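You operate a simulated robot arm through the tools that you are given. There is no shell and no other tool. Be economical: measure what you need, move in short steps, check, and stop when the job is done.

The job below is to be done with a simulated robot arm. You get a single attempt, and the scene is never put back.

TASK
Replace the cracked ring under the teal fitting and clamp it again.
Fine: a black ring goes on; the cracked ring goes in the small black tray.
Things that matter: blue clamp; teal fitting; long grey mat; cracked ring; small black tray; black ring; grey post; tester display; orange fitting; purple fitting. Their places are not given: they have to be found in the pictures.

It is judged by the outcome, as a careful person would: the job done as asked, and still so three seconds after it is handed in. It fails if anything else is knocked over, pushed out of place, dropped, spilled or broken.

THE ROBOT
A 6-joint arm with a two-finger parallel gripper, fixed in place. Base frame: the origin is at the foot of the arm, x ahead of it, y to its left, z up; the work surface is at about z = 0.864. Lengths are in m, angles in degrees, forces in N, time in s.
With the tool pointing down near the work surface it reaches from about 0.24 to 0.64 m from the base axis. Its first joint turns from -66.0 to 66.0 degrees. Payload 2.7 kg.
The TCP is the grasp point between the finger pads, 0.023 m short of the fingertips. In the tool frame z runs along the fingers and y along their closing line. The gripper opens to 0.094 m. The fingers are 0.038 m wide and 0.01 m thick; the gripper's body (0.054 by 0.096 m) begins 0.039 m behind the TCP.
Orientation is that of the tool frame in the base frame, as [roll, pitch, yaw] about the fixed x, y, z axes, in that order (R = Rz(yaw) Ry(pitch) Rx(roll)). With the fingers straight down and closing along the base's y, the tool's x points along the base's -x, its y along +y and its z along -z.

THE INTERFACE
- The arm moves only by the tool move_arm. Its argument "commands" is a list that holds one entry, the list of rows, each a list of 7 numbers: the shift along the tool's x, y, z in cm, then the turn, a rotation vector about the tool's x, y, z in degrees, then the opening, from 0 (shut) to 1 (fully open). In form: [[[dx, dy, dz, wx, wy, wz, hand], ...]]. A call has 1 to 8 rows; each row shifts and turns the commanded pose from where the row before left it, along the tool's axes as they then stand. Rows are played at 5 a second. More than 0.05 m and 8.6 degrees between two rows, or a gripper value outside its range, and nothing of the call is played. Where a pose cannot be reached the arm comes as near as it can. A force on the tool above 70 N (or 10 N above the force at the start of the call, whichever is more), or a blocked arm, ends the call early, and 0.2 s more pass. The fingers move at their own pace (about 0.045 m/s each) and stop on an object; they squeeze with about 43 N. The grip force told is the motor's: it shows also when the fingers shut on nothing. Time passes only in rows, and 0.2 s behind the last, so rows that do not move let the fingers close. The reply holds the time, the measured pose of the TCP, the force on the tool along the base axes, the opening and the grip force, in the units named above and with some noise.
- Cameras (640 x 400 px; columns grow to the right, rows downward): "scene" is fixed at [0.0786, -0.4284, 1.4143]; the picture's right is [0.76, -0.65, 0.00], its down [-0.31, -0.36, -0.88] and it looks along [0.57, 0.67, -0.48] (base axes); focal length 329 px, centre (320, 200). "wrist" rides on the gripper at [-0.039, 0, -0.044] in the tool frame; the picture's right is [0.00, -1.00, 0.00], its down [0.97, 0.00, -0.24] and it looks along [0.24, 0.00, 0.97] (tool axes); focal length 218 px, centre (320, 200).
- get_image(camera): a new picture of that camera. No time passes.
- point_at(camera, pixels): for up to 12 pixels [column, row] of the newest picture of that camera ("zoom" is the newest enlarged one), the place [x, y, z] in the base frame of the surface seen there, good to about 0.003 m. No time passes.
- enlarge(camera, box): a new picture of the part [left, top, right, bottom] of that camera's present view, enlarged. No time passes.
- close_job(): hands the job in; it is judged then, once.

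Keep the steps short. Do not move on a guess: measure, check each grasp and each placing, and mend mistakes. In all there are 80 turns and 34 pictures (those below and enlarged ones count). Leave the gripper open and the arm clear of the work at the hand-in unless told otherwise, and finish with a single line.

The tools are called after ">>>" as name(argument=value, ...) on one line, values as JSON. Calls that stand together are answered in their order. move_arm: Moves the arm, as the interface text tells. Its arguments: {"type":"object","properties":{"commands":{"type":"array","items":{"type":"array","items":{"type":"array","items":{"type":"number"}}}}},"required":["commands"]} The other tools are called the same way: get_image (camera) takes a picture; point_at (camera, pixels) gives the place of the surface under pixels of a picture; enlarge (camera, box) takes an enlarged picture of a part of a camera's view; close_job () hands the job in.

At the start:

```text
time_s: 0.0
position: [0.4188, 0.1405, 1.1606]
ee_rot: [-180.0, -0.1, -179.9]
force: [-0.2, -0.3, 0.3]
width: 0.0943
gripper_force: 0.0
```

scene: 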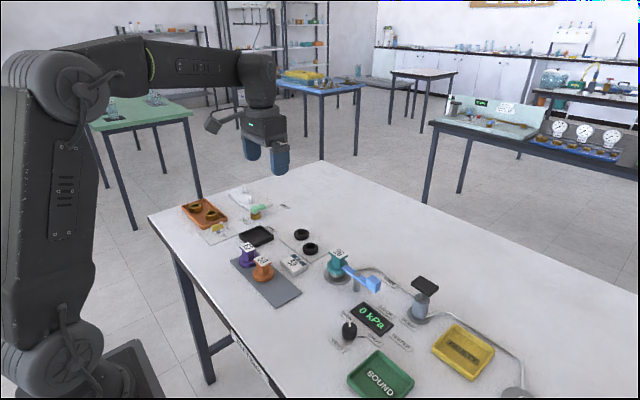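
wrist: 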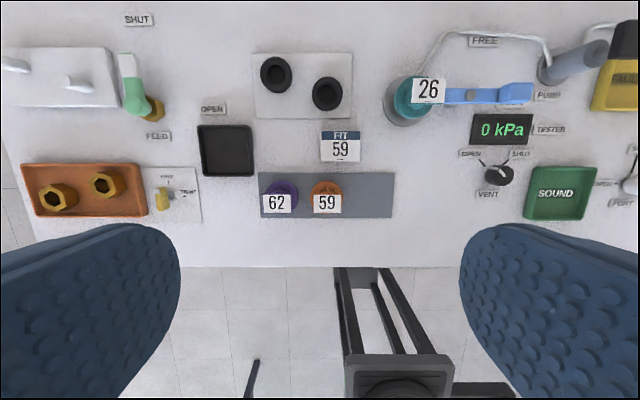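

I see the teal fitting (label 26) with a blue clamp near wrist (430,95), two black rings on a plate, and a small black tray. I'll enlarge the key areas.

>>> enlarge(camera="wrist", box=[370, 20, 640, 220])

>>> enlarge(camera="scene", box=[290, 220, 450, 320])

>>> enlarge(camera="wrist", box=[180, 40, 410, 220])

```text
2.00 times, centred on (505, 120) of wrist
```

zoom: 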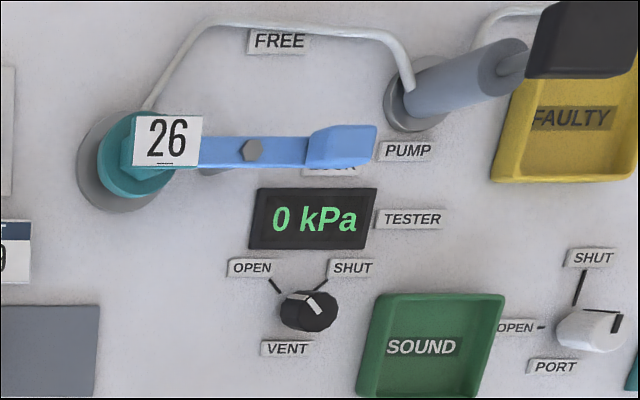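

```text
4.00 times, centred on (370, 270) of scene
```

zoom: 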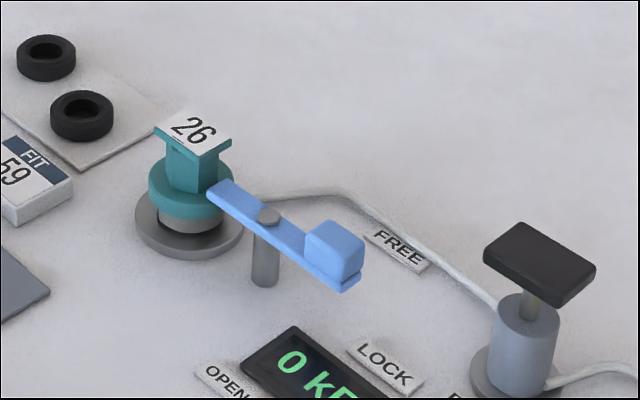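

```text
2.22 times, centred on (295, 130) of wrist
```

zoom: 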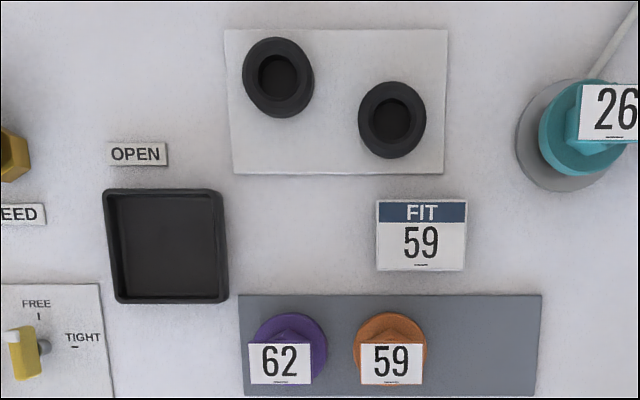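

The clamp bar reads as lying at LOCK, with FREE to its far side. Next I measure the main points from the wrist picture and the zoom.

>>> point_at(camera="zoom", pixels=[[278, 40], [278, 76], [278, 112], [392, 84], [392, 118], [392, 155], [165, 240], [110, 195], [222, 297], [500, 340], [545, 296], [240, 394]])

>>> point_at(camera="wrist", pixels=[[428, 91], [400, 100], [390, 110], [450, 95], [471, 95], [500, 96], [515, 93], [530, 92], [490, 105], [483, 41], [277, 202], [327, 203]])

>>> point_at(camera="scene", pixels=[[336, 252], [345, 267], [337, 275], [325, 273], [356, 288], [357, 274], [346, 269], [375, 283], [373, 278], [376, 291], [340, 279], [389, 282]])

```text
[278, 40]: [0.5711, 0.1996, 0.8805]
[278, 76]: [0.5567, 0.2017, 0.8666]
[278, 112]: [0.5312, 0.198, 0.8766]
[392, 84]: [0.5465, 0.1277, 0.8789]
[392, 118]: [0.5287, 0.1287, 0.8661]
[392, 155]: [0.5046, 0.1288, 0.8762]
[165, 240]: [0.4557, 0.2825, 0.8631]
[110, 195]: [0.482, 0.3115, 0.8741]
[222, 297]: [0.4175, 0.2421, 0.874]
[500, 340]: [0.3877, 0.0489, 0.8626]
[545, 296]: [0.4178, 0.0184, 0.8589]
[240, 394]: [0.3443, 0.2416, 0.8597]
```

```text
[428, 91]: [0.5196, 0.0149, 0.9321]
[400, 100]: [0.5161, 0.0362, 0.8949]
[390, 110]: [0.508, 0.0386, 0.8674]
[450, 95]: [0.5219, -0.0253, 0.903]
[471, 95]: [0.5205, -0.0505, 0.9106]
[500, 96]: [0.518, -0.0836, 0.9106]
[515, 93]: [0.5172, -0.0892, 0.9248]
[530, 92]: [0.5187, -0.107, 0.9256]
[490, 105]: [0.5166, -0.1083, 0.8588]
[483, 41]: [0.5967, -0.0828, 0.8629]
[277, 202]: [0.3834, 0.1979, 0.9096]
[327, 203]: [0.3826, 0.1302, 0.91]
```

```text
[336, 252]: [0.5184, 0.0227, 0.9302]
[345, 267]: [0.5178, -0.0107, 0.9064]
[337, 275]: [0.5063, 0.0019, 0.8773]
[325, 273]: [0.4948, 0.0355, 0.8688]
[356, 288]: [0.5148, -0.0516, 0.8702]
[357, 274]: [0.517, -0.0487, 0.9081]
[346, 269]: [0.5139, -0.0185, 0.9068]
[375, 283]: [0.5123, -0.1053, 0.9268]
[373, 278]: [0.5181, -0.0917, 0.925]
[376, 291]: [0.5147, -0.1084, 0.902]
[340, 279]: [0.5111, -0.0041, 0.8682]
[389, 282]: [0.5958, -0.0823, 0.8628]
```

I have the clamp pivot near (0.518,-0.050) and the handle near (0.518,-0.10). Now I measure the neighbours (pump, its handle, knob) and the flange before moving.

>>> point_at(camera="scene", pixels=[[424, 286], [412, 284], [438, 290], [423, 279], [421, 305], [421, 318], [386, 311], [351, 328], [366, 283], [380, 290], [376, 273], [388, 272]])

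>>> move_arm(commands=[[[-3, -4, 2, 0, 0, 0, 1], [-3, -4, 4, 0, 0, 0, 1], [-1.5, -4, 2, 0, 0, 0, 1], [0, 0, 0, 0, 0, 0, 1]]])

>>> get_image(camera="wrist")

```text
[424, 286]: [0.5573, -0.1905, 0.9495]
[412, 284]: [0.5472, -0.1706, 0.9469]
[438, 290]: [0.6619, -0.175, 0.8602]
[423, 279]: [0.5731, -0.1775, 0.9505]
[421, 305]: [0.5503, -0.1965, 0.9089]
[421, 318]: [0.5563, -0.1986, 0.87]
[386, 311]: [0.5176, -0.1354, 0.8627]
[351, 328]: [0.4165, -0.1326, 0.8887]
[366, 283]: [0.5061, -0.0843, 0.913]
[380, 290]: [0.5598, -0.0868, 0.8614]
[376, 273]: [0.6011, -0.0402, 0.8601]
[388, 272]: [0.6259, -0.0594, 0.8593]
```

```text
refused: row 1 steps farther than a row can; nothing moved
```

```text
28 pictures are left
```

wrist: 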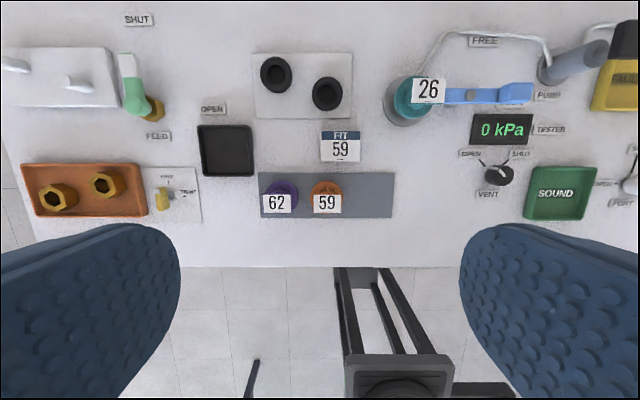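

The row was too long; I'll repeat it in smaller steps: to about (0.50,-0.02,1.06), above the fitting.

>>> move_arm(commands=[[[-1.6, -3.2, 2, 0, 0, 0, 1], [-1.6, -3.2, 2, 0, 0, 0, 1], [-1.6, -3.2, 2, 0, 0, 0, 1], [-1.6, -3.2, 2, 0, 0, 0, 1], [-1.6, -3.2, 2, 0, 0, 0, 1], [0, 0, 0, 0, 0, 0, 1]]])

>>> get_image(camera="wrist")

```text
time_s: 1.4
position: [0.5008, -0.0206, 1.06]
ee_rot: [-179.9, 0.0, -179.9]
force: [0.3, -0.2, 0.0]
width: 0.094
gripper_force: 0.1
```

```text
27 pictures are left
```

wrist: 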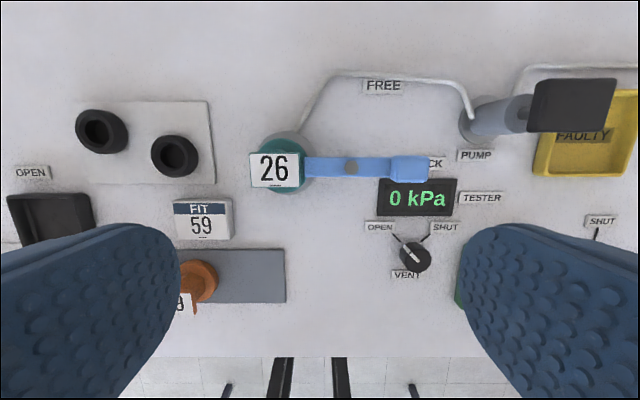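

Clear view. Measuring the label plate corners, flange rim, clamp bar and handle edges.

>>> point_at(camera="wrist", pixels=[[252, 155], [297, 155], [253, 184], [296, 184], [262, 145], [305, 145], [285, 135], [306, 167], [350, 167], [393, 170], [427, 170], [410, 158]])

>>> point_at(camera="wrist", pixels=[[410, 180], [310, 158], [310, 176], [80, 130], [127, 130], [103, 110], [103, 152], [152, 155], [198, 157], [175, 136], [175, 176], [103, 131]])

>>> enlarge(camera="wrist", box=[230, 110, 450, 230])

>>> enlarge(camera="wrist", box=[60, 90, 220, 190])

```text
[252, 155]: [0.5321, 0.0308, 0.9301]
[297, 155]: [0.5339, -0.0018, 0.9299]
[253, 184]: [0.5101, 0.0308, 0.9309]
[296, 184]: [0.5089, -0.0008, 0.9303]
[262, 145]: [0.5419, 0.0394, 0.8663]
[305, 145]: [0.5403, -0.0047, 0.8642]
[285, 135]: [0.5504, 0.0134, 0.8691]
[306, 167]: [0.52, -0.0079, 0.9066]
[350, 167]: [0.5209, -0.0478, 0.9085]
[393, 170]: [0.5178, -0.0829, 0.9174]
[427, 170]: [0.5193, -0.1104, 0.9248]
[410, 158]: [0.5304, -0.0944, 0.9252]
```

```text
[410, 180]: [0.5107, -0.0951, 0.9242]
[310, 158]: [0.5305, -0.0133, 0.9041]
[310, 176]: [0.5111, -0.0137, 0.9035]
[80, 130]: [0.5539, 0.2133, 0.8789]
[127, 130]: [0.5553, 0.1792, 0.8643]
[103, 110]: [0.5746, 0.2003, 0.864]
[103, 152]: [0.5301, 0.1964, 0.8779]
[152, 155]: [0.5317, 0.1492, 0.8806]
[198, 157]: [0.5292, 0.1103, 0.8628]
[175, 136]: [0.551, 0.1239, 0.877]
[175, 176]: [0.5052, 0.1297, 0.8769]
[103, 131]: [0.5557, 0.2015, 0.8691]
```

```text
2.91 times, centred on (340, 170) of wrist
```

zoom: 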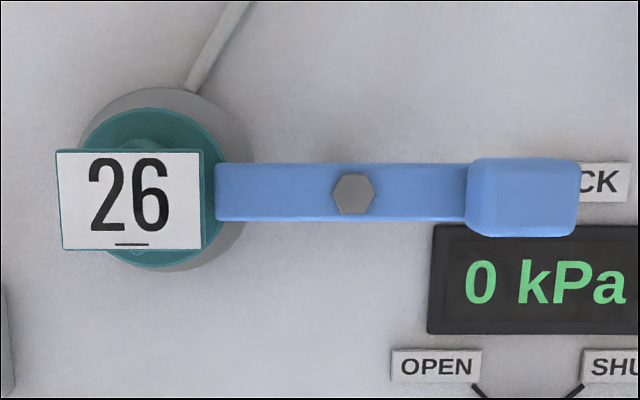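

```text
4.00 times, centred on (140, 140) of wrist
```

zoom: 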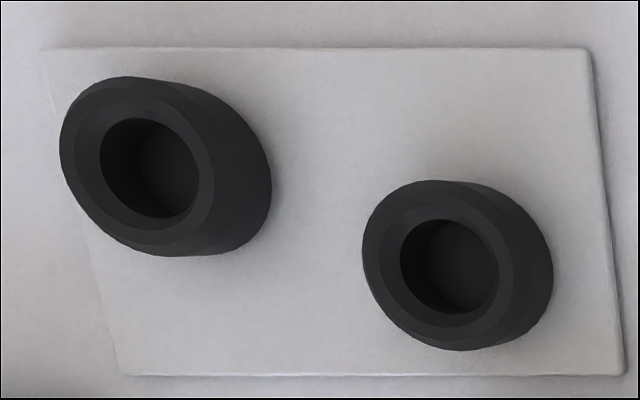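

The label plate is centred near (0.521, 0.015), top z 0.931. I want a sharper look at the neck shape and the ring, so I'll enlarge the scene view more.

>>> enlarge(camera="scene", box=[318, 242, 382, 298])

```text
7.14 times, centred on (350, 270) of scene
```

zoom: 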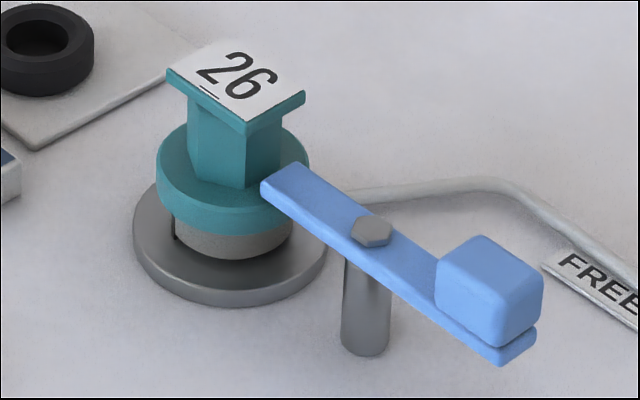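

The ring is grey with a dark crack on its left; the neck is hexagonal with a label plate on top. Next I turn the gripper -90° (base yaw) so it straddles the blue handle along x. First I'll check the pump handle edge for clearance, then turn high up.

>>> point_at(camera="wrist", pixels=[[532, 128], [535, 82], [612, 130], [612, 82], [410, 210], [445, 182], [380, 210], [232, 225], [176, 202]])

>>> move_arm(commands=[[[0, 0, 0, 0, 0, 8.2, 1], [0, 0, 0, 0, 0, 8.2, 1], [0, 0, 0, 0, 0, 8.2, 1], [0, 0, 0, 0, 0, 8.2, 0.9], [0, 0, 0, 0, 0, 8.2, 0.7], [0, 0, 0, 0, 0, 8.2, 0.6], [0, 0, 0, 0, 0, 8.2, 0.5], [0, 0, 0, 0, 0, 8.2, 0.5]]])

>>> move_arm(commands=[[[0, 0, 0, 0, 0, 8.2, 0.5], [0, 0, 0, 0, 0, 8.2, 0.5], [0, 0, 0, 0, 0, 8.0, 0.5], [0, 0, 0, 0, 0, 0, 0.5]]])

```text
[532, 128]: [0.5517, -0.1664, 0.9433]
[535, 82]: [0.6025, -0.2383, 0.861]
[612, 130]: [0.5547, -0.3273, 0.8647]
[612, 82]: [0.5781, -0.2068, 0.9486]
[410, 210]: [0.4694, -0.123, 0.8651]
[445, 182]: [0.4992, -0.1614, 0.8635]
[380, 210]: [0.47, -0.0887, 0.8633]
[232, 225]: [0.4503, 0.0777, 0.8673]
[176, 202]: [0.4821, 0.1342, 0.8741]
```

```text
time_s: 3.2
position: [0.499, -0.0193, 1.0601]
ee_rot: [179.9, 0.0, 114.2]
force: [-0.3, 0.1, -0.1]
width: 0.0471
gripper_force: 0.1
```

```text
time_s: 4.2
position: [0.4995, -0.0205, 1.0598]
ee_rot: [-180.0, 0.0, 89.9]
force: [0.7, 0.4, 0.0]
width: 0.047
gripper_force: 0.0
```

Yaw is now 90 (tool x = base +y, tool y = base +x). Moving above the blue handle at (0.5205,-0.098), stopping at z 0.97.

>>> move_arm(commands=[[[-2.6, 0.7, 3, 0, 0, 0, 0.5], [-2.6, 0.7, 3, 0, 0, 0, 0.5], [-2.55, 0.7, 3, 0, 0, 0, 0.5], [0, 0, 0, 0, 0, 0, 0.5]]])

>>> get_image(camera="wrist")

```text
time_s: 5.2
position: [0.5208, -0.099, 0.9701]
ee_rot: [-179.9, 0.0, 90.1]
force: [0.2, 0.1, -0.5]
width: 0.047
gripper_force: 0.0
```

```text
23 pictures are left
```

wrist: 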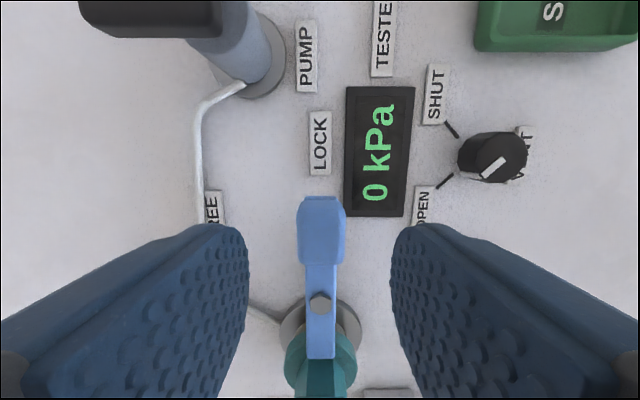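

The handle sits centred between the fingers. Descending to z 0.922, then narrowing to about 0.030 as a loose cage.

>>> move_arm(commands=[[[0, 0, 2.4, 0, 0, 0, 0.5], [0, 0, 2.4, 0, 0, 0, 0.5], [0, 0, 0, 0, 0, 0, 0.32], [0, 0, 0, 0, 0, 0, 0.32], [0, 0, 0, 0, 0, 0, 0.32]]])

>>> get_image(camera="scene")

```text
time_s: 6.4
position: [0.5195, -0.098, 0.9229]
ee_rot: [180.0, 0.0, 90.0]
force: [0.3, 0.1, -0.4]
width: 0.0302
gripper_force: 0.0
```

```text
22 pictures are left
```

scene: 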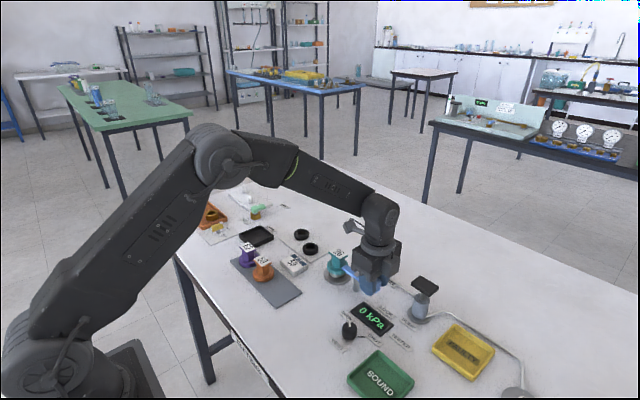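

Straddling the handle (gap 0.030). Now swinging it CCW about the pivot toward FREE in 8° steps with matching yaw.

>>> move_arm(commands=[[[0.048, 0.682, 0, 0, 0, -8, 0.32], [0.048, 0.682, 0, 0, 0, -8, 0.32], [0.048, 0.682, 0, 0, 0, -8, 0.32], [0.048, 0.682, 0, 0, 0, -8, 0.32], [0.048, 0.682, 0, 0, 0, -8, 0.32], [0, 0, 0, 0, 0, 0, 0.32]]])

>>> get_image(camera="wrist")

```text
time_s: 7.8
position: [0.552, -0.0861, 0.9214]
ee_rot: [-180.0, 0.1, 130.1]
force: [-0.7, -0.7, 0.4]
width: 0.0306
gripper_force: 0.3
```

```text
21 pictures are left
```

wrist: 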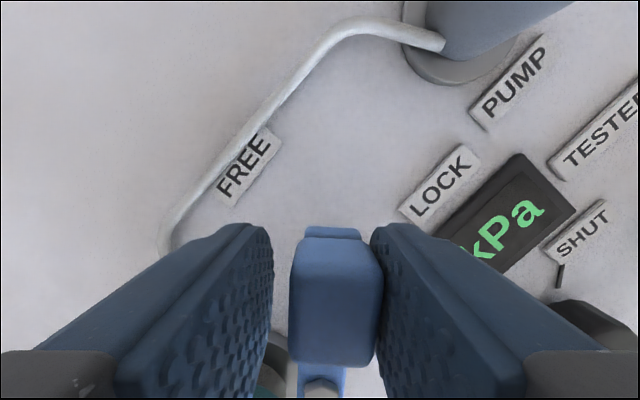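

It turns freely with the right finger pushing. Continuing the arc another 40°.

>>> move_arm(commands=[[[0.048, 0.682, 0, 0, 0, -8, 0.32], [0.048, 0.682, 0, 0, 0, -8, 0.32], [0.048, 0.682, 0, 0, 0, -8, 0.32], [0.048, 0.682, 0, 0, 0, -8, 0.32], [0.048, 0.682, 0, 0, 0, -8, 0.32], [0, 0, 0, 0, 0, 0, 0.32]]])

>>> get_image(camera="wrist")

```text
time_s: 9.2
position: [0.5685, -0.0563, 0.9227]
ee_rot: [-180.0, 0.0, 170.2]
force: [0.3, -1.0, -0.4]
width: 0.0302
gripper_force: 0.5
```

```text
20 pictures are left
```

wrist: 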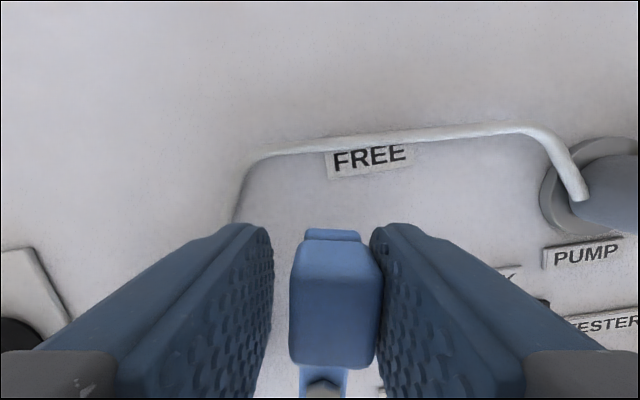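

The bar is about 75-80° round, past FREE's heading. One more 8° step to see whether there is a stop, then open and rise.

>>> move_arm(commands=[[[0.048, 0.682, 0, 0, 0, -8, 0.32], [0, 0, 0, 0, 0, 0, 0.32], [0, 0, 0, 0, 0, 0, 0.5], [0, 0, 0, 0, 0, 0, 0.5], [0, 0, -3, 0, 0, 0, 0.6], [0, 0, -4, 0, 0, 0, 0.6], [0, 0, -3, 0, 0, 0, 0.6], [0, 0, 0, 0, 0, 0, 0.6]]])

>>> enlarge(camera="scene", box=[290, 220, 450, 320])

```text
time_s: 11.0
position: [0.5692, -0.0498, 1.0227]
ee_rot: [179.9, 0.0, 178.0]
force: [-0.5, 0.2, 0.2]
width: 0.0563
gripper_force: 0.1
```

```text
4.00 times, centred on (370, 270) of scene
```

zoom: 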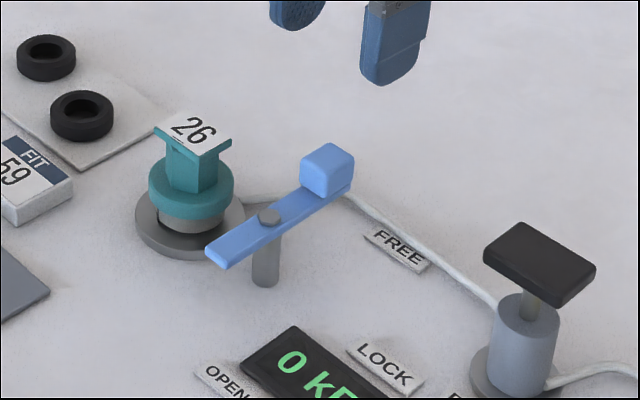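

Clamp is freed and clear of the flange. Next: over the fitting at (0.5215,0.0147), yaw to 180, z about 0.97, and check.

>>> move_arm(commands=[[[0, 0, 0, 0, 0, -2, 0.6], [2.4, 3.2, 0, 0, 0, 0, 0.6], [2.4, 3.25, 0, 0, 0, 0, 0.6], [0, 0, 3, 0, 0, 0, 0.6], [0, 0, 2, 0, 0, 0, 0.6], [0, 0, 0, 0, 0, 0, 0.6]]])

>>> get_image(camera="wrist")

```text
time_s: 12.4
position: [0.5202, 0.0141, 0.9733]
ee_rot: [-180.0, 0.0, -179.9]
force: [-0.1, 0.2, -0.1]
width: 0.0564
gripper_force: 0.0
```

```text
18 pictures are left
```

wrist: 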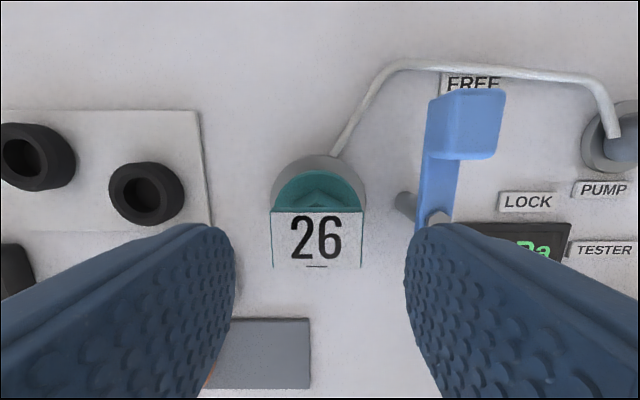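

The plate (271–361 px) is nearly centred. Shift +0.1 cm in y, descend to z 0.924 and close.

>>> move_arm(commands=[[[-0.1, 0.1, 2.5, 0, 0, 0, 0.6], [0, 0, 2.4, 0, 0, 0, 0.6], [0, 0, 0, 0, 0, 0, 0.6], [0, 0, 0, 0, 0, 0, 0.3], [0, 0, 0, 0, 0, 0, 0.2], [0, 0, 0, 0, 0, 0, 0.2], [0, 0, 0, 0, 0, 0, 0.2]]])

```text
time_s: 14.0
position: [0.5221, 0.0147, 0.9233]
ee_rot: [179.9, 0.0, 180.0]
force: [0.3, 0.7, -1.0]
width: 0.0387
gripper_force: 43.2
```

Gripped at width 0.039 with 43 N. Lift straight up gently 2 cm and check forces.

>>> move_arm(commands=[[[0, 0, -0.7, 0, 0, 0, 0.2], [0, 0, -1, 0, 0, 0, 0.2], [0, 0, -2, 0, 0, 0, 0.2], [0, 0, -3, 0, 0, 0, 0.2], [0, 0, 0, 0, 0, 0, 0.2]]])

>>> enlarge(camera="scene", box=[290, 210, 418, 290])

```text
time_s: 15.2
position: [0.5222, 0.0156, 0.9907]
ee_rot: [180.0, 0.0, -180.0]
force: [0.8, -1.0, -0.7]
width: 0.0386
gripper_force: 42.9
```

```text
5.00 times, centred on (354, 250) of scene
```

zoom: 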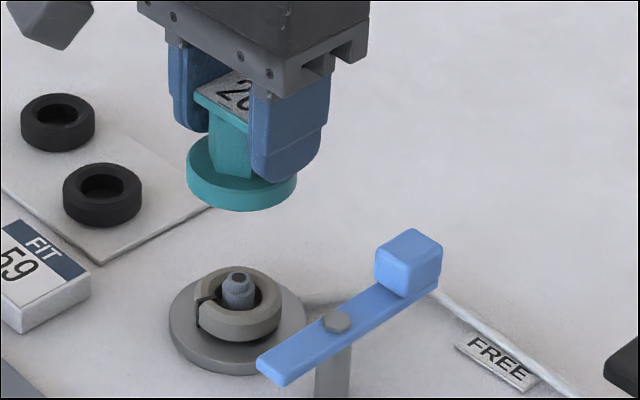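

Fitting is lifted straight; the cracked ring stayed on its base around the grey post. Measuring ring, post, base and the fitting's underside.

>>> point_at(camera="zoom", pixels=[[240, 276], [240, 292], [205, 290], [272, 300], [238, 327], [225, 268], [185, 330], [290, 310], [242, 208], [242, 190], [188, 170], [296, 180]])

```text
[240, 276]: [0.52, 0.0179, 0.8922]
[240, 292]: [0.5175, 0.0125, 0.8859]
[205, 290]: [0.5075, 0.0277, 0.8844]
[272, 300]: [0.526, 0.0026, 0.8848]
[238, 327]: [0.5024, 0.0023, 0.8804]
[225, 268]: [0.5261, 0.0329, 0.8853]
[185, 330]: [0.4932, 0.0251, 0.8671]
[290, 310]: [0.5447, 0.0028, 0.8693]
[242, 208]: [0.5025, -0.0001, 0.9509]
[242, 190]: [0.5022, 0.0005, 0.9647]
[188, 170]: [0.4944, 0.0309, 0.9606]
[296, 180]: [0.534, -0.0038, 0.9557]
```

The post top is at z 0.893, ring top 0.885. The fitting's underside is 0.038 below the TCP. Carry it to the free end of the long grey mat at (0.383,0.062), high first.

>>> move_arm(commands=[[[3.5, 1.15, 0, 0, 0, 0, 0.2], [3.5, 1.15, 0, 0, 0, 0, 0.2], [3.5, 1.15, 0, 0, 0, 0, 0.2], [3.4, 1.15, 0, 0, 0, 0, 0.2], [0, 0, 4, 0, 0, 0, 0.2], [0, 0, 3, 0, 0, 0, 0.2], [0, 0, 0, 0, 0, 0, 0.2]]])

>>> enlarge(camera="scene", box=[210, 220, 338, 310])

```text
time_s: 16.8
position: [0.3824, 0.0605, 0.9192]
ee_rot: [-179.9, 0.0, -179.9]
force: [0.2, 0.3, 0.0]
width: 0.0387
gripper_force: 42.4
```

```text
4.44 times, centred on (274, 265) of scene
```

zoom: 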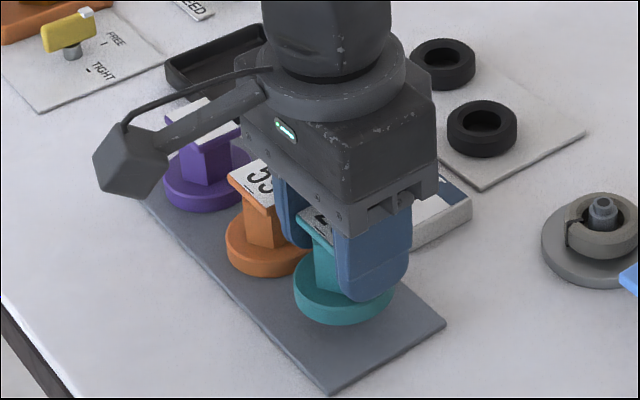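

Teal is over the mat clear of orange. Shift 0.6 cm away from orange and lower in small steps to contact (expected TCP z ≈0.902).

>>> move_arm(commands=[[[0, -0.6, 0.5, 0, 0, 0, 0.2], [0, 0, 0.5, 0, 0, 0, 0.2], [0, 0, 0.4, 0, 0, 0, 0.2], [0, 0, 0.2, 0, 0, 0, 0.2], [0, 0, 0, 0, 0, 0, 0.2]]])

>>> enlarge(camera="scene", box=[250, 240, 330, 310])

```text
time_s: 18.0
position: [0.3824, 0.0543, 0.905]
ee_rot: [-180.0, 0.1, 179.9]
force: [0.4, -0.4, -1.0]
width: 0.0388
gripper_force: 42.9
```

```text
5.71 times, centred on (290, 275) of scene
```

zoom: 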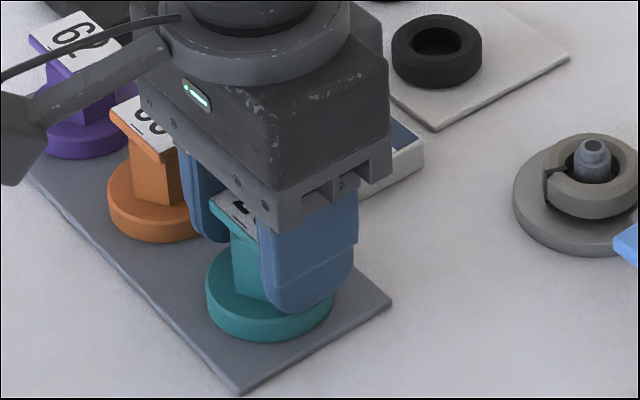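

Close to touching. Lower in 0.1 cm steps, watching the vertical force.

>>> move_arm(commands=[[[0, 0, 0.1, 0, 0, 0, 0.2], [0, 0, 0.1, 0, 0, 0, 0.2], [0, 0, 0, 0, 0, 0, 0.2]]])

```text
time_s: 18.8
position: [0.3829, 0.0557, 0.9035]
ee_rot: [-180.0, 0.1, -179.9]
force: [-10.7, -0.6, 32.2]
width: 0.0389
gripper_force: 42.8
```

Contact (32 N). Ease up 0.1 cm, open, then rise.

>>> move_arm(commands=[[[0, 0, -0.1, 0, 0, 0, 0.2], [0, 0, 0, 0, 0, 0, 0.5], [0, 0, 0, 0, 0, 0, 0.6], [0, 0, 0, 0, 0, 0, 0.6], [0, 0, -3, 0, 0, 0, 0.6], [0, 0, -4, 0, 0, 0, 0.6], [0, 0, -3, 0, 0, 0, 0.65], [0, 0, 0, 0, 0, 0, 0.65]]])

>>> enlarge(camera="scene", box=[230, 220, 358, 300])

```text
time_s: 20.6
position: [0.3827, 0.0554, 1.0049]
ee_rot: [180.0, 0.0, -179.9]
force: [-0.5, 0.0, 0.0]
width: 0.061
gripper_force: 0.1
```

```text
5.00 times, centred on (294, 260) of scene
```

zoom: 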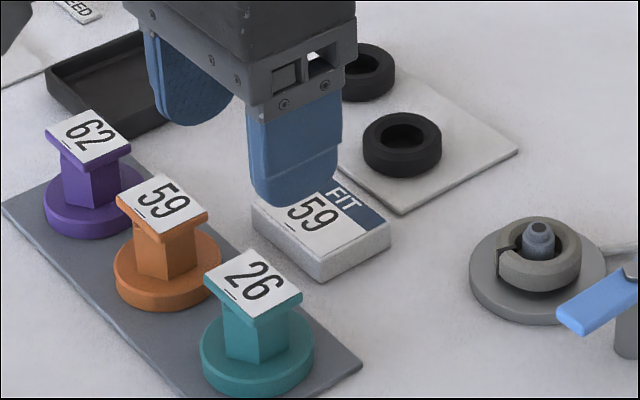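

Teal stands on the mat. Next the cracked ring at (0.520,0.016): move over it at z 0.95 with the opening 0.061 and look.

>>> move_arm(commands=[[[-3.5, -1, 0, 0, 0, 0, 0.65], [-3.5, -1, 0, 0, 0, 0, 0.65], [-3.5, -1, 0, 0, 0, 0, 0.65], [-3.25, -0.95, 0, 0, 0, 0, 0.65], [0, 0, 3, 0, 0, 0, 0.65], [0, 0, 2, 0, 0, 0, 0.65], [0, 0, 0, 0, 0, 0, 0.65]]])

>>> get_image(camera="wrist")

```text
time_s: 22.2
position: [0.5206, 0.0148, 0.9534]
ee_rot: [180.0, 0.0, 180.0]
force: [0.6, 0.3, -0.6]
width: 0.0612
gripper_force: 0.1
```

```text
13 pictures are left
```

wrist: 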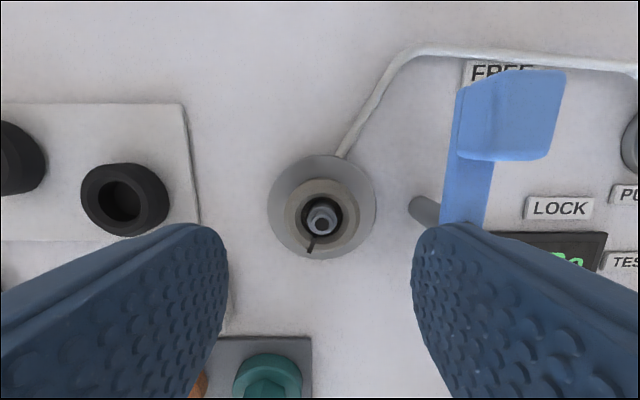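

The ring is between the fingers (285–363 px). Measuring its rims and the post, plus the near black ring.

>>> point_at(camera="wrist", pixels=[[289, 212], [358, 212], [325, 185], [325, 248], [321, 222], [320, 210], [275, 212], [371, 212], [125, 170], [87, 205], [163, 200], [120, 232]])

```text
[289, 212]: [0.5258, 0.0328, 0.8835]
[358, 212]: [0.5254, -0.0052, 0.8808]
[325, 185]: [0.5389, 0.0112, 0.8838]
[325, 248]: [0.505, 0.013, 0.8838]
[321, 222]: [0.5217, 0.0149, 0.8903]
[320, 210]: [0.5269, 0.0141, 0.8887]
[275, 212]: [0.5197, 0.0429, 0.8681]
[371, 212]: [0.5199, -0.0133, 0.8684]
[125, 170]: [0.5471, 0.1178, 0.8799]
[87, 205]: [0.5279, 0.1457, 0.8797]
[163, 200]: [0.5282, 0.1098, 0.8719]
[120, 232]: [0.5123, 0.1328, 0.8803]
```

Ring centre ≈(0.522,0.014), OD ≈0.04. Descend to TCP z 0.896 (tips 0.873, above the base disc at 0.869) and close.

>>> move_arm(commands=[[[-0.13, 0, 2.5, 0, 0, 0, 0.65], [0, 0, 2.3, 0, 0, 0, 0.65], [0, 0, 0.9, 0, 0, 0, 0.65], [0, 0, 0, 0, 0, 0, 0.5], [0, 0, 0, 0, 0, 0, 0.3], [0, 0, 0, 0, 0, 0, 0.3], [0, 0, 0, 0, 0, 0, 0.3]]])

```text
time_s: 23.8
position: [0.5211, 0.0159, 0.8966]
ee_rot: [-180.0, 0.0, 179.9]
force: [0.1, 0.4, -0.9]
width: 0.0415
gripper_force: 43.1
```

Gripped at 0.0415. Lifting off the post and checking.

>>> move_arm(commands=[[[0, 0, -0.6, 0, 0, 0, 0.3], [0, 0, -1.5, 0, 0, 0, 0.3], [0, 0, -3, 0, 0, 0, 0.3], [0, 0, -2, 0, 0, 0, 0.3], [0, 0, 0, 0, 0, 0, 0.3]]])

>>> enlarge(camera="scene", box=[230, 210, 390, 310])

```text
time_s: 25.0
position: [0.5204, 0.0167, 0.9676]
ee_rot: [-179.9, 0.0, -180.0]
force: [-0.4, 0.3, -0.9]
width: 0.0412
gripper_force: 43.6
```

```text
4.00 times, centred on (310, 260) of scene
```

zoom: 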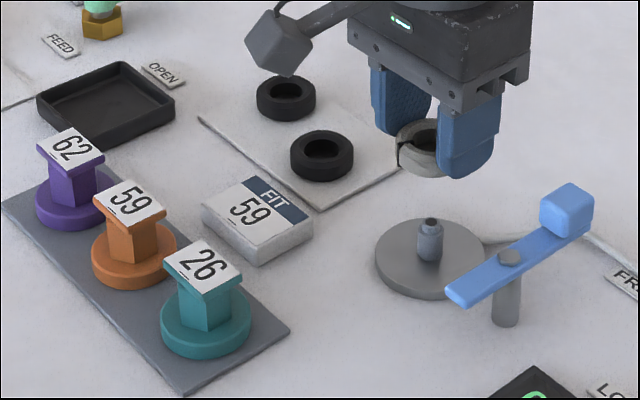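

The cracked ring is held. Measuring the tray rim and floor, and the post base, from this picture.

>>> point_at(camera="zoom", pixels=[[41, 99], [123, 66], [171, 101], [93, 141], [108, 98], [110, 115], [430, 224], [430, 255], [286, 78], [322, 136], [105, 5], [280, 45]])

>>> move_arm(commands=[[[1.0, 3.7, 0, 0, 0, 0, 0.3], [1.0, 3.7, 0, 0, 0, 0, 0.3], [1.0, 3.7, 0, 0, 0, 0, 0.3], [1.0, 3.7, 0, 0, 0, 0, 0.3], [1.0, 3.7, 0, 0, 0, 0, 0.3], [1.0, 3.7, 0, 0, 0, 0, 0.3], [1.0, 3.8, 0, 0, 0, 0, 0.3], [0, 0, 0, 0, 0, 0, 0.3]]])

```text
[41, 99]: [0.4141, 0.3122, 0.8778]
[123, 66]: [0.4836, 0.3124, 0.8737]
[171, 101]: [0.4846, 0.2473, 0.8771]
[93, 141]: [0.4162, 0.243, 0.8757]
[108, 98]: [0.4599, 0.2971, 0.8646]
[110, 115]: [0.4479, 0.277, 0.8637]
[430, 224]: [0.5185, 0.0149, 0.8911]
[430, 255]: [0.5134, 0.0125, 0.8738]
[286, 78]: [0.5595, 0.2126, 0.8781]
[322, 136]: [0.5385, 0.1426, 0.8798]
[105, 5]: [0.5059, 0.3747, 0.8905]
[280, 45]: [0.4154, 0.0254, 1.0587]
```

```text
time_s: 26.8
position: [0.4516, 0.2768, 0.9676]
ee_rot: [179.9, 0.0, 180.0]
force: [0.0, 1.3, 0.6]
width: 0.0414
gripper_force: 42.9
```

Centred over the tray (rim z 0.877). Lower to TCP z ≈0.901 so the fingertips stay just above the rim with the ring inside, then open gently and rise.

>>> move_arm(commands=[[[0.2, 0.05, 3, 0, 0, 0, 0.3], [0, 0, 2.5, 0, 0, 0, 0.3], [0, 0, 1.15, 0, 0, 0, 0.3], [0, 0, 0, 0, 0, 0, 0.3], [0, 0, 0, 0, 0, 0, 0.5], [0, 0, 0, 0, 0, 0, 0.65], [0, 0, 0, 0, 0, 0, 0.65], [0, 0, -4, 0, 0, 0, 0.65]]])

>>> move_arm(commands=[[[-1.5, 0, -4, 0, 0, 0, 0.65], [-2.5, -3.5, 0, 0, 0, 0, 0.65], [-2.5, -3.5, 0, 0, 0, 0, 0.65], [0, -3.5, 0, 0, 0, 0, 0.65], [0, -3.5, 0, 0, 0, 0, 0.65], [0, 0, 0, 0, 0, 0, 0.65]]])

>>> get_image(camera="wrist")

```text
time_s: 28.6
position: [0.4508, 0.2768, 0.941]
ee_rot: [-180.0, 0.0, 180.0]
force: [0.3, -0.4, -0.7]
width: 0.061
gripper_force: 0.1
```

```text
time_s: 30.0
position: [0.5153, 0.1357, 0.9805]
ee_rot: [180.0, 0.0, -180.0]
force: [-0.7, 1.6, 0.0]
width: 0.0611
gripper_force: 0.0
```

```text
11 pictures are left
```

wrist: 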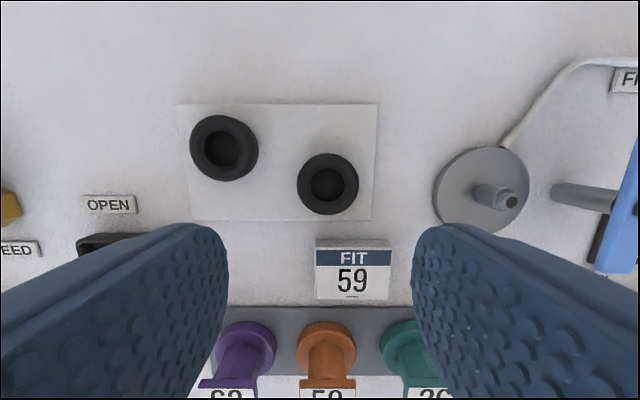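

Near black ring at (328,184) px. Measuring its rims, and checking the tray in the scene view.

>>> point_at(camera="wrist", pixels=[[300, 184], [355, 184], [328, 157], [328, 211], [327, 184], [313, 184], [342, 184], [365, 140]])

>>> enlarge(camera="scene", box=[200, 190, 328, 290])

```text
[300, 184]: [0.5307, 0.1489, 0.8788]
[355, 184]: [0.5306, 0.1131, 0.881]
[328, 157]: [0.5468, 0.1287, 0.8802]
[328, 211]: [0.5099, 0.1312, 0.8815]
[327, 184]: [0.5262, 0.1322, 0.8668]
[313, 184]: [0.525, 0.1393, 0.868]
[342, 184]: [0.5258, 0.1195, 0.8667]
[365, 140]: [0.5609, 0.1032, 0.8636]
```

```text
4.00 times, centred on (264, 240) of scene
```

zoom: 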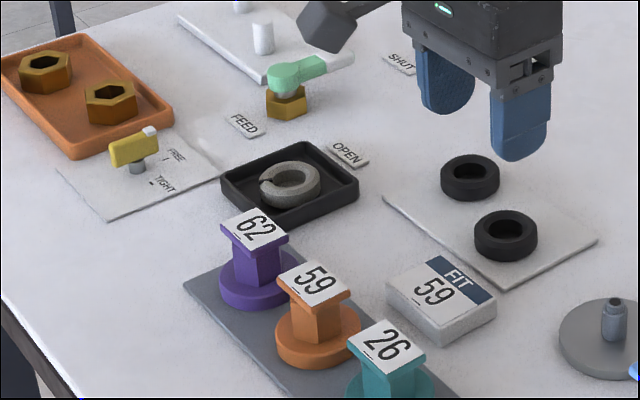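

Cracked ring lies flat in the tray. Black ring centre ≈(0.5285,0.131). Go down to TCP z 0.8945 and grip it.

>>> move_arm(commands=[[[-1.3, -0.47, 3, 0, 0, 0, 0.62], [0, 0, 3, 0, 0, 0, 0.62], [0, 0, 1.8, 0, 0, 0, 0.62], [0, 0, 0.8, 0, 0, 0, 0.62], [0, 0, 0, 0, 0, 0, 0.5], [0, 0, 0, 0, 0, 0, 0.3], [0, 0, 0, 0, 0, 0, 0.3], [0, 0, 0, 0, 0, 0, 0.3]]])

>>> move_arm(commands=[[[0, 0, -0.6, 0, 0, 0, 0.3], [0, 0, -2, 0, 0, 0, 0.3], [0, 0, -3, 0, 0, 0, 0.3], [0, 0, -1, 0, 0, 0, 0.3], [0, 0, 0, 0, 0, 0, 0.3]]])

```text
time_s: 31.8
position: [0.527, 0.1317, 0.8952]
ee_rot: [-180.0, 0.0, 179.9]
force: [-0.3, 0.0, -2.0]
width: 0.0415
gripper_force: 42.9
```

```text
time_s: 33.0
position: [0.5275, 0.1306, 0.9609]
ee_rot: [180.0, -0.1, 180.0]
force: [-0.1, -0.6, 0.1]
width: 0.0413
gripper_force: 43.2
```

Held at 0.0413. A wrist picture will show the ring's offset in the grip.

>>> get_image(camera="wrist")

```text
9 pictures are left
```

wrist: 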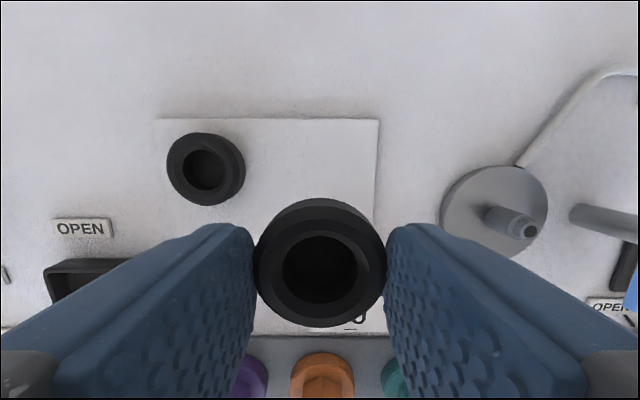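

>>> point_at(camera="wrist", pixels=[[320, 216], [320, 316], [272, 268], [368, 268], [320, 228], [320, 310], [527, 231], [448, 205], [545, 205], [505, 170], [490, 254], [529, 228]])

```text
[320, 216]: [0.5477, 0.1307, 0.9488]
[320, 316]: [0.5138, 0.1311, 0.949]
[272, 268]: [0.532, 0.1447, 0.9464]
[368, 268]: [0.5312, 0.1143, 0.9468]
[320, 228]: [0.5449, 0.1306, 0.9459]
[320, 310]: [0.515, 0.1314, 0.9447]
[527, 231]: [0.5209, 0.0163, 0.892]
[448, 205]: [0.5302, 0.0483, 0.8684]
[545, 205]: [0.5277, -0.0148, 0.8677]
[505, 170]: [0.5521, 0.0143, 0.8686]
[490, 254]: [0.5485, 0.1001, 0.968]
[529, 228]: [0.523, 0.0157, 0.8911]
```

Ring centre sits +0.0025 in x from the TCP. Post centre ≈(0.5215,0.0152), so TCP target is (0.519,0.015). Moving there at height.

>>> move_arm(commands=[[[0.2, -2.9, 0, 0, 0, 0, 0.3], [0.2, -2.9, 0, 0, 0, 0, 0.3], [0.2, -2.9, 0, 0, 0, 0, 0.3], [0.2, -2.85, 0, 0, 0, 0, 0.3], [0, 0, 0, 0, 0, 0, 0.3], [0, 0, 2.5, 0, 0, 0, 0.3], [0, 0, 0, 0, 0, 0, 0.3]]])

>>> get_image(camera="wrist")

```text
time_s: 34.6
position: [0.5203, 0.0161, 0.9355]
ee_rot: [-179.9, 0.0, -179.9]
force: [-0.1, 0.3, -0.4]
width: 0.0413
gripper_force: 42.9
```

```text
8 pictures are left
```

wrist: 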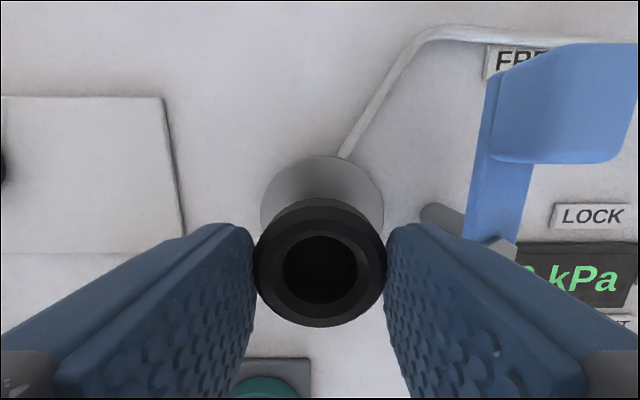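

Aligned within ~1 mm; correct slightly and lower onto the post, small steps near contact.

>>> move_arm(commands=[[[0.08, -0.08, 1, 0, 0, 0, 0.3], [0, 0, 1, 0, 0, 0, 0.3], [0, 0, 1, 0, 0, 0, 0.3], [0, 0, 0.5, 0, 0, 0, 0.3], [0, 0, 0.2, 0, 0, 0, 0.3], [0, 0, 0, 0, 0, 0, 0.3]]])

```text
time_s: 36.0
position: [0.5185, 0.0158, 0.899]
ee_rot: [180.0, 0.0, 179.9]
force: [-0.3, -0.1, 0.4]
width: 0.0418
gripper_force: 42.6
```

No contact on the post. Another 0.2 cm in small steps.

>>> move_arm(commands=[[[0, 0, 0.1, 0, 0, 0, 0.3], [0, 0, 0.1, 0, 0, 0, 0.3], [0, 0, 0, 0, 0, 0, 0.3]]])

```text
time_s: 36.8
position: [0.519, 0.0146, 0.8984]
ee_rot: [180.0, 0.2, -180.0]
force: [-8.6, -1.0, 18.3]
width: 0.0413
gripper_force: 42.7
```

Contact with the base disc (18 N) at z≈0.898. Open gently, rise and look.

>>> move_arm(commands=[[[0, 0, -0.05, 0, 0, 0, 0.3], [0, 0, 0, 0, 0, 0, 0.5], [0, 0, 0, 0, 0, 0, 0.62], [0, 0, 0, 0, 0, 0, 0.62], [0, 0, -3, 0, 0, 0, 0.62], [0, 0, -4, 0, 0, 0, 0.62], [0, 0, -2.5, 0, 0, 0, 0.62], [0, 0, 0, 0, 0, 0, 0.62]]])

>>> get_image(camera="wrist")

```text
time_s: 38.6
position: [0.5194, 0.0153, 0.9931]
ee_rot: [180.0, 0.1, -180.0]
force: [0.0, 0.6, 0.4]
width: 0.0581
gripper_force: 0.0
```

```text
7 pictures are left
```

wrist: 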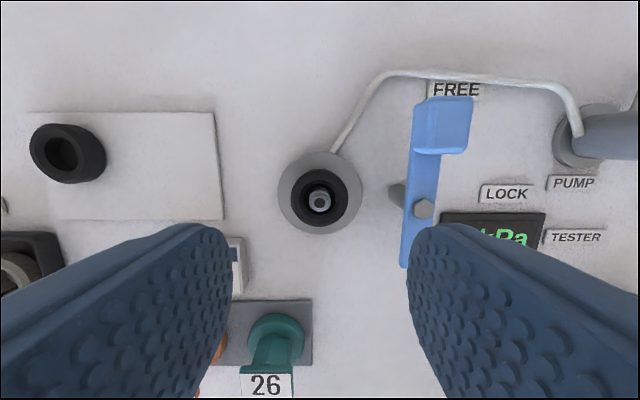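

The black ring sits round the post on the base. Now back to the teal fitting at (0.3827,0.0554); first above it.

>>> move_arm(commands=[[[3.4, 1, 0, 0, 0, 0, 0.6], [3.4, 1, 0, 0, 0, 0, 0.6], [3.4, 1, 0, 0, 0, 0, 0.6], [3.45, 1, 0, 0, 0, 0, 0.6], [0, 0, 4, 0, 0, 0, 0.6], [0, 0, 0, 0, 0, 0, 0.6]]])

```text
time_s: 40.0
position: [0.3819, 0.0547, 0.9518]
ee_rot: [-180.0, 0.0, 180.0]
force: [-0.4, 0.1, 0.0]
width: 0.0564
gripper_force: 0.1
```

Descend to z ≈0.904 and grip the label plate.

>>> move_arm(commands=[[[-0.05, 0.05, 2.5, 0, 0, 0, 0.6], [0, 0, 2.2, 0, 0, 0, 0.6], [0, 0, 0, 0, 0, 0, 0.5], [0, 0, 0, 0, 0, 0, 0.2], [0, 0, 0, 0, 0, 0, 0.2], [0, 0, 0, 0, 0, 0, 0.2]]])

>>> move_arm(commands=[[[0, 0, -0.8, 0, 0, 0, 0.2], [0, 0, -2, 0, 0, 0, 0.2], [0, 0, -3, 0, 0, 0, 0.2], [0, 0, -3, 0, 0, 0, 0.2], [0, 0, 0, 0, 0, 0, 0.2]]])

```text
time_s: 41.4
position: [0.3823, 0.0548, 0.9062]
ee_rot: [180.0, 0.0, 180.0]
force: [-0.3, 0.1, -0.1]
width: 0.0388
gripper_force: 42.7
```

```text
time_s: 42.6
position: [0.3831, 0.0554, 0.9937]
ee_rot: [-180.0, 0.1, 180.0]
force: [-0.2, -0.4, -0.7]
width: 0.0388
gripper_force: 42.9
```

Held. Carry back over the post to (0.522,0.015) and then lower to z≈0.945 for a check.

>>> move_arm(commands=[[[-3.5, -1, 0, 0, 0, 0, 0.2], [-3.5, -1, 0, 0, 0, 0, 0.2], [-3.5, -1, 0, 0, 0, 0, 0.2], [-3.42, -1, 0, 0, 0, 0, 0.2], [0, 0, 0, 0, 0, 0, 0.2], [0, 0, 4.5, 0, 0, 0, 0.2], [0, 0, 0, 0, 0, 0, 0.2]]])

>>> enlarge(camera="scene", box=[300, 220, 396, 300])

```text
time_s: 44.2
position: [0.5216, 0.0161, 0.9479]
ee_rot: [180.0, -0.1, 179.9]
force: [-0.4, 0.0, -0.1]
width: 0.0387
gripper_force: 42.9
```

```text
5.00 times, centred on (348, 260) of scene
```

zoom: 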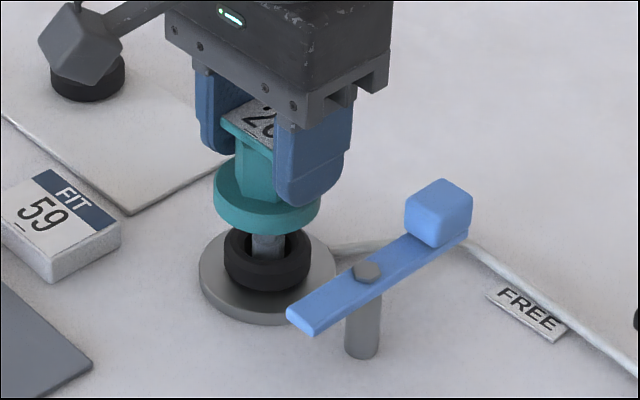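

Well aligned over the black ring and post. Lower to z ≈0.926 first, then fine steps.

>>> move_arm(commands=[[[0, -0.06, 0.8, 0, 0, 0, 0.2], [0, 0, 0.8, 0, 0, 0, 0.2], [0, 0, 0.4, 0, 0, 0, 0.2], [0, 0, 0, 0, 0, 0, 0.2]]])

>>> move_arm(commands=[[[0, 0, 0.1, 0, 0, 0, 0.2], [0, 0, 0.1, 0, 0, 0, 0.2], [0, 0, 0, 0, 0, 0, 0.2]]])

```text
time_s: 45.2
position: [0.5212, 0.016, 0.929]
ee_rot: [-180.0, 0.0, 180.0]
force: [0.9, -0.1, -0.9]
width: 0.0386
gripper_force: 43.2
```

```text
time_s: 46.0
position: [0.5221, 0.0159, 0.9259]
ee_rot: [180.0, 0.0, -180.0]
force: [-0.5, -0.1, -0.7]
width: 0.0389
gripper_force: 43.1
```

No contact yet; two more 0.1 cm steps.

>>> move_arm(commands=[[[0, 0, 0.1, 0, 0, 0, 0.2], [0, 0, 0.08, 0, 0, 0, 0.2], [0, 0, 0, 0, 0, 0, 0.2]]])

```text
time_s: 46.8
position: [0.5199, 0.0169, 0.9248]
ee_rot: [179.9, 0.0, -179.9]
force: [-1.7, 1.4, 1.3]
width: 0.039
gripper_force: 42.8
```

>>> move_arm(commands=[[[0, 0, 0.1, 0, 0, 0, 0.2], [0, 0, 0, 0, 0, 0, 0.2]]])

```text
time_s: 47.4
position: [0.5217, 0.0161, 0.9243]
ee_rot: [-180.0, 0.0, -179.9]
force: [-6.7, -0.2, 13.5]
width: 0.0388
gripper_force: 42.5
```

Contact: 13.5 N at z 0.924, the expected seat. Open, rise and look.

>>> move_arm(commands=[[[0, 0, -0.05, 0, 0, 0, 0.2], [0, 0, 0, 0, 0, 0, 0.5], [0, 0, 0, 0, 0, 0, 0.6], [0, 0, 0, 0, 0, 0, 0.6], [0, 0, -3, 0, 0, 0, 0.6], [0, 0, -4, 0, 0, 0, 0.6], [0, 0, -3, 0, 0, 0, 0.5], [0, 0, 0, 0, 0, 0, 0.5]]])

>>> enlarge(camera="scene", box=[300, 220, 396, 300])

```text
time_s: 49.2
position: [0.5224, 0.0159, 1.025]
ee_rot: [180.0, 0.0, -180.0]
force: [-0.6, -0.5, -0.7]
width: 0.0471
gripper_force: 0.1
```

```text
5.00 times, centred on (348, 260) of scene
```

zoom: 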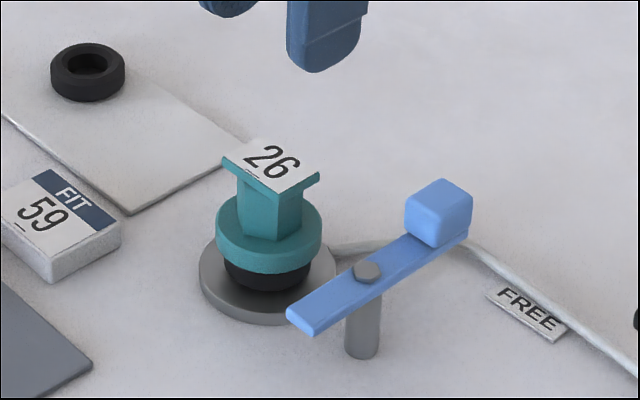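

Fitting seated on the black ring. Checking heights (plate was 0.931, flange top 0.895) and the handle's place.

>>> point_at(camera="zoom", pixels=[[272, 162], [230, 160], [312, 176], [226, 222], [262, 248], [310, 228], [440, 190], [412, 200], [466, 200], [300, 312], [440, 180], [365, 268]])

```text
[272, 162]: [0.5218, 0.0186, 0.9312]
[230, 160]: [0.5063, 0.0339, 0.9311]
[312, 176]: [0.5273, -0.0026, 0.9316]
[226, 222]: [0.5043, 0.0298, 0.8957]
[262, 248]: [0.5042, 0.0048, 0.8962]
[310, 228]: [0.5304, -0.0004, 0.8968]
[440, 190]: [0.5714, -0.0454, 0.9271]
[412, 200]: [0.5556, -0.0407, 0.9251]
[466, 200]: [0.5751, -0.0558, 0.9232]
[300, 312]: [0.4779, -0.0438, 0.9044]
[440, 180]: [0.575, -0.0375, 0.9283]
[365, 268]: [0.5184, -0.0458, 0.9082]
```

Heights match the original seat. Now to the clamp handle at (0.569,-0.047): above, then down to z 0.922 with gap 0.047.

>>> move_arm(commands=[[[-2.3, -3.2, 0, 0, 0, 0, 0.5], [-2.35, -3.15, 0, 0, 0, 0, 0.5], [0, 0, 3, 0, 0, 0, 0.5], [0, 0, 2.5, 0, 0, 0, 0.5], [0, 0, 0, 0, 0, 0, 0.5]]])

>>> get_image(camera="wrist")

```text
time_s: 50.4
position: [0.5701, -0.0492, 0.9688]
ee_rot: [-180.0, 0.0, -180.0]
force: [-0.2, 0.4, 0.5]
width: 0.0469
gripper_force: 0.1
```

```text
4 pictures are left
```

wrist: 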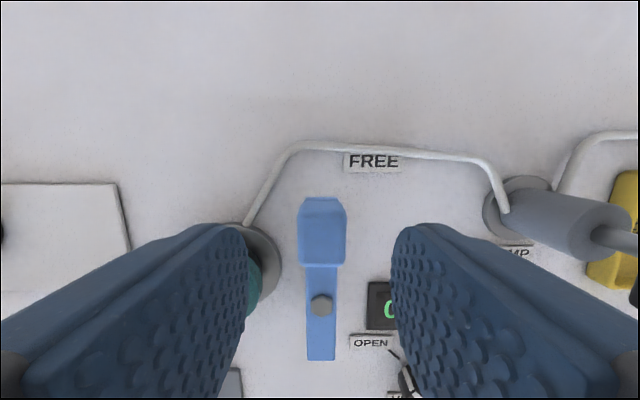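

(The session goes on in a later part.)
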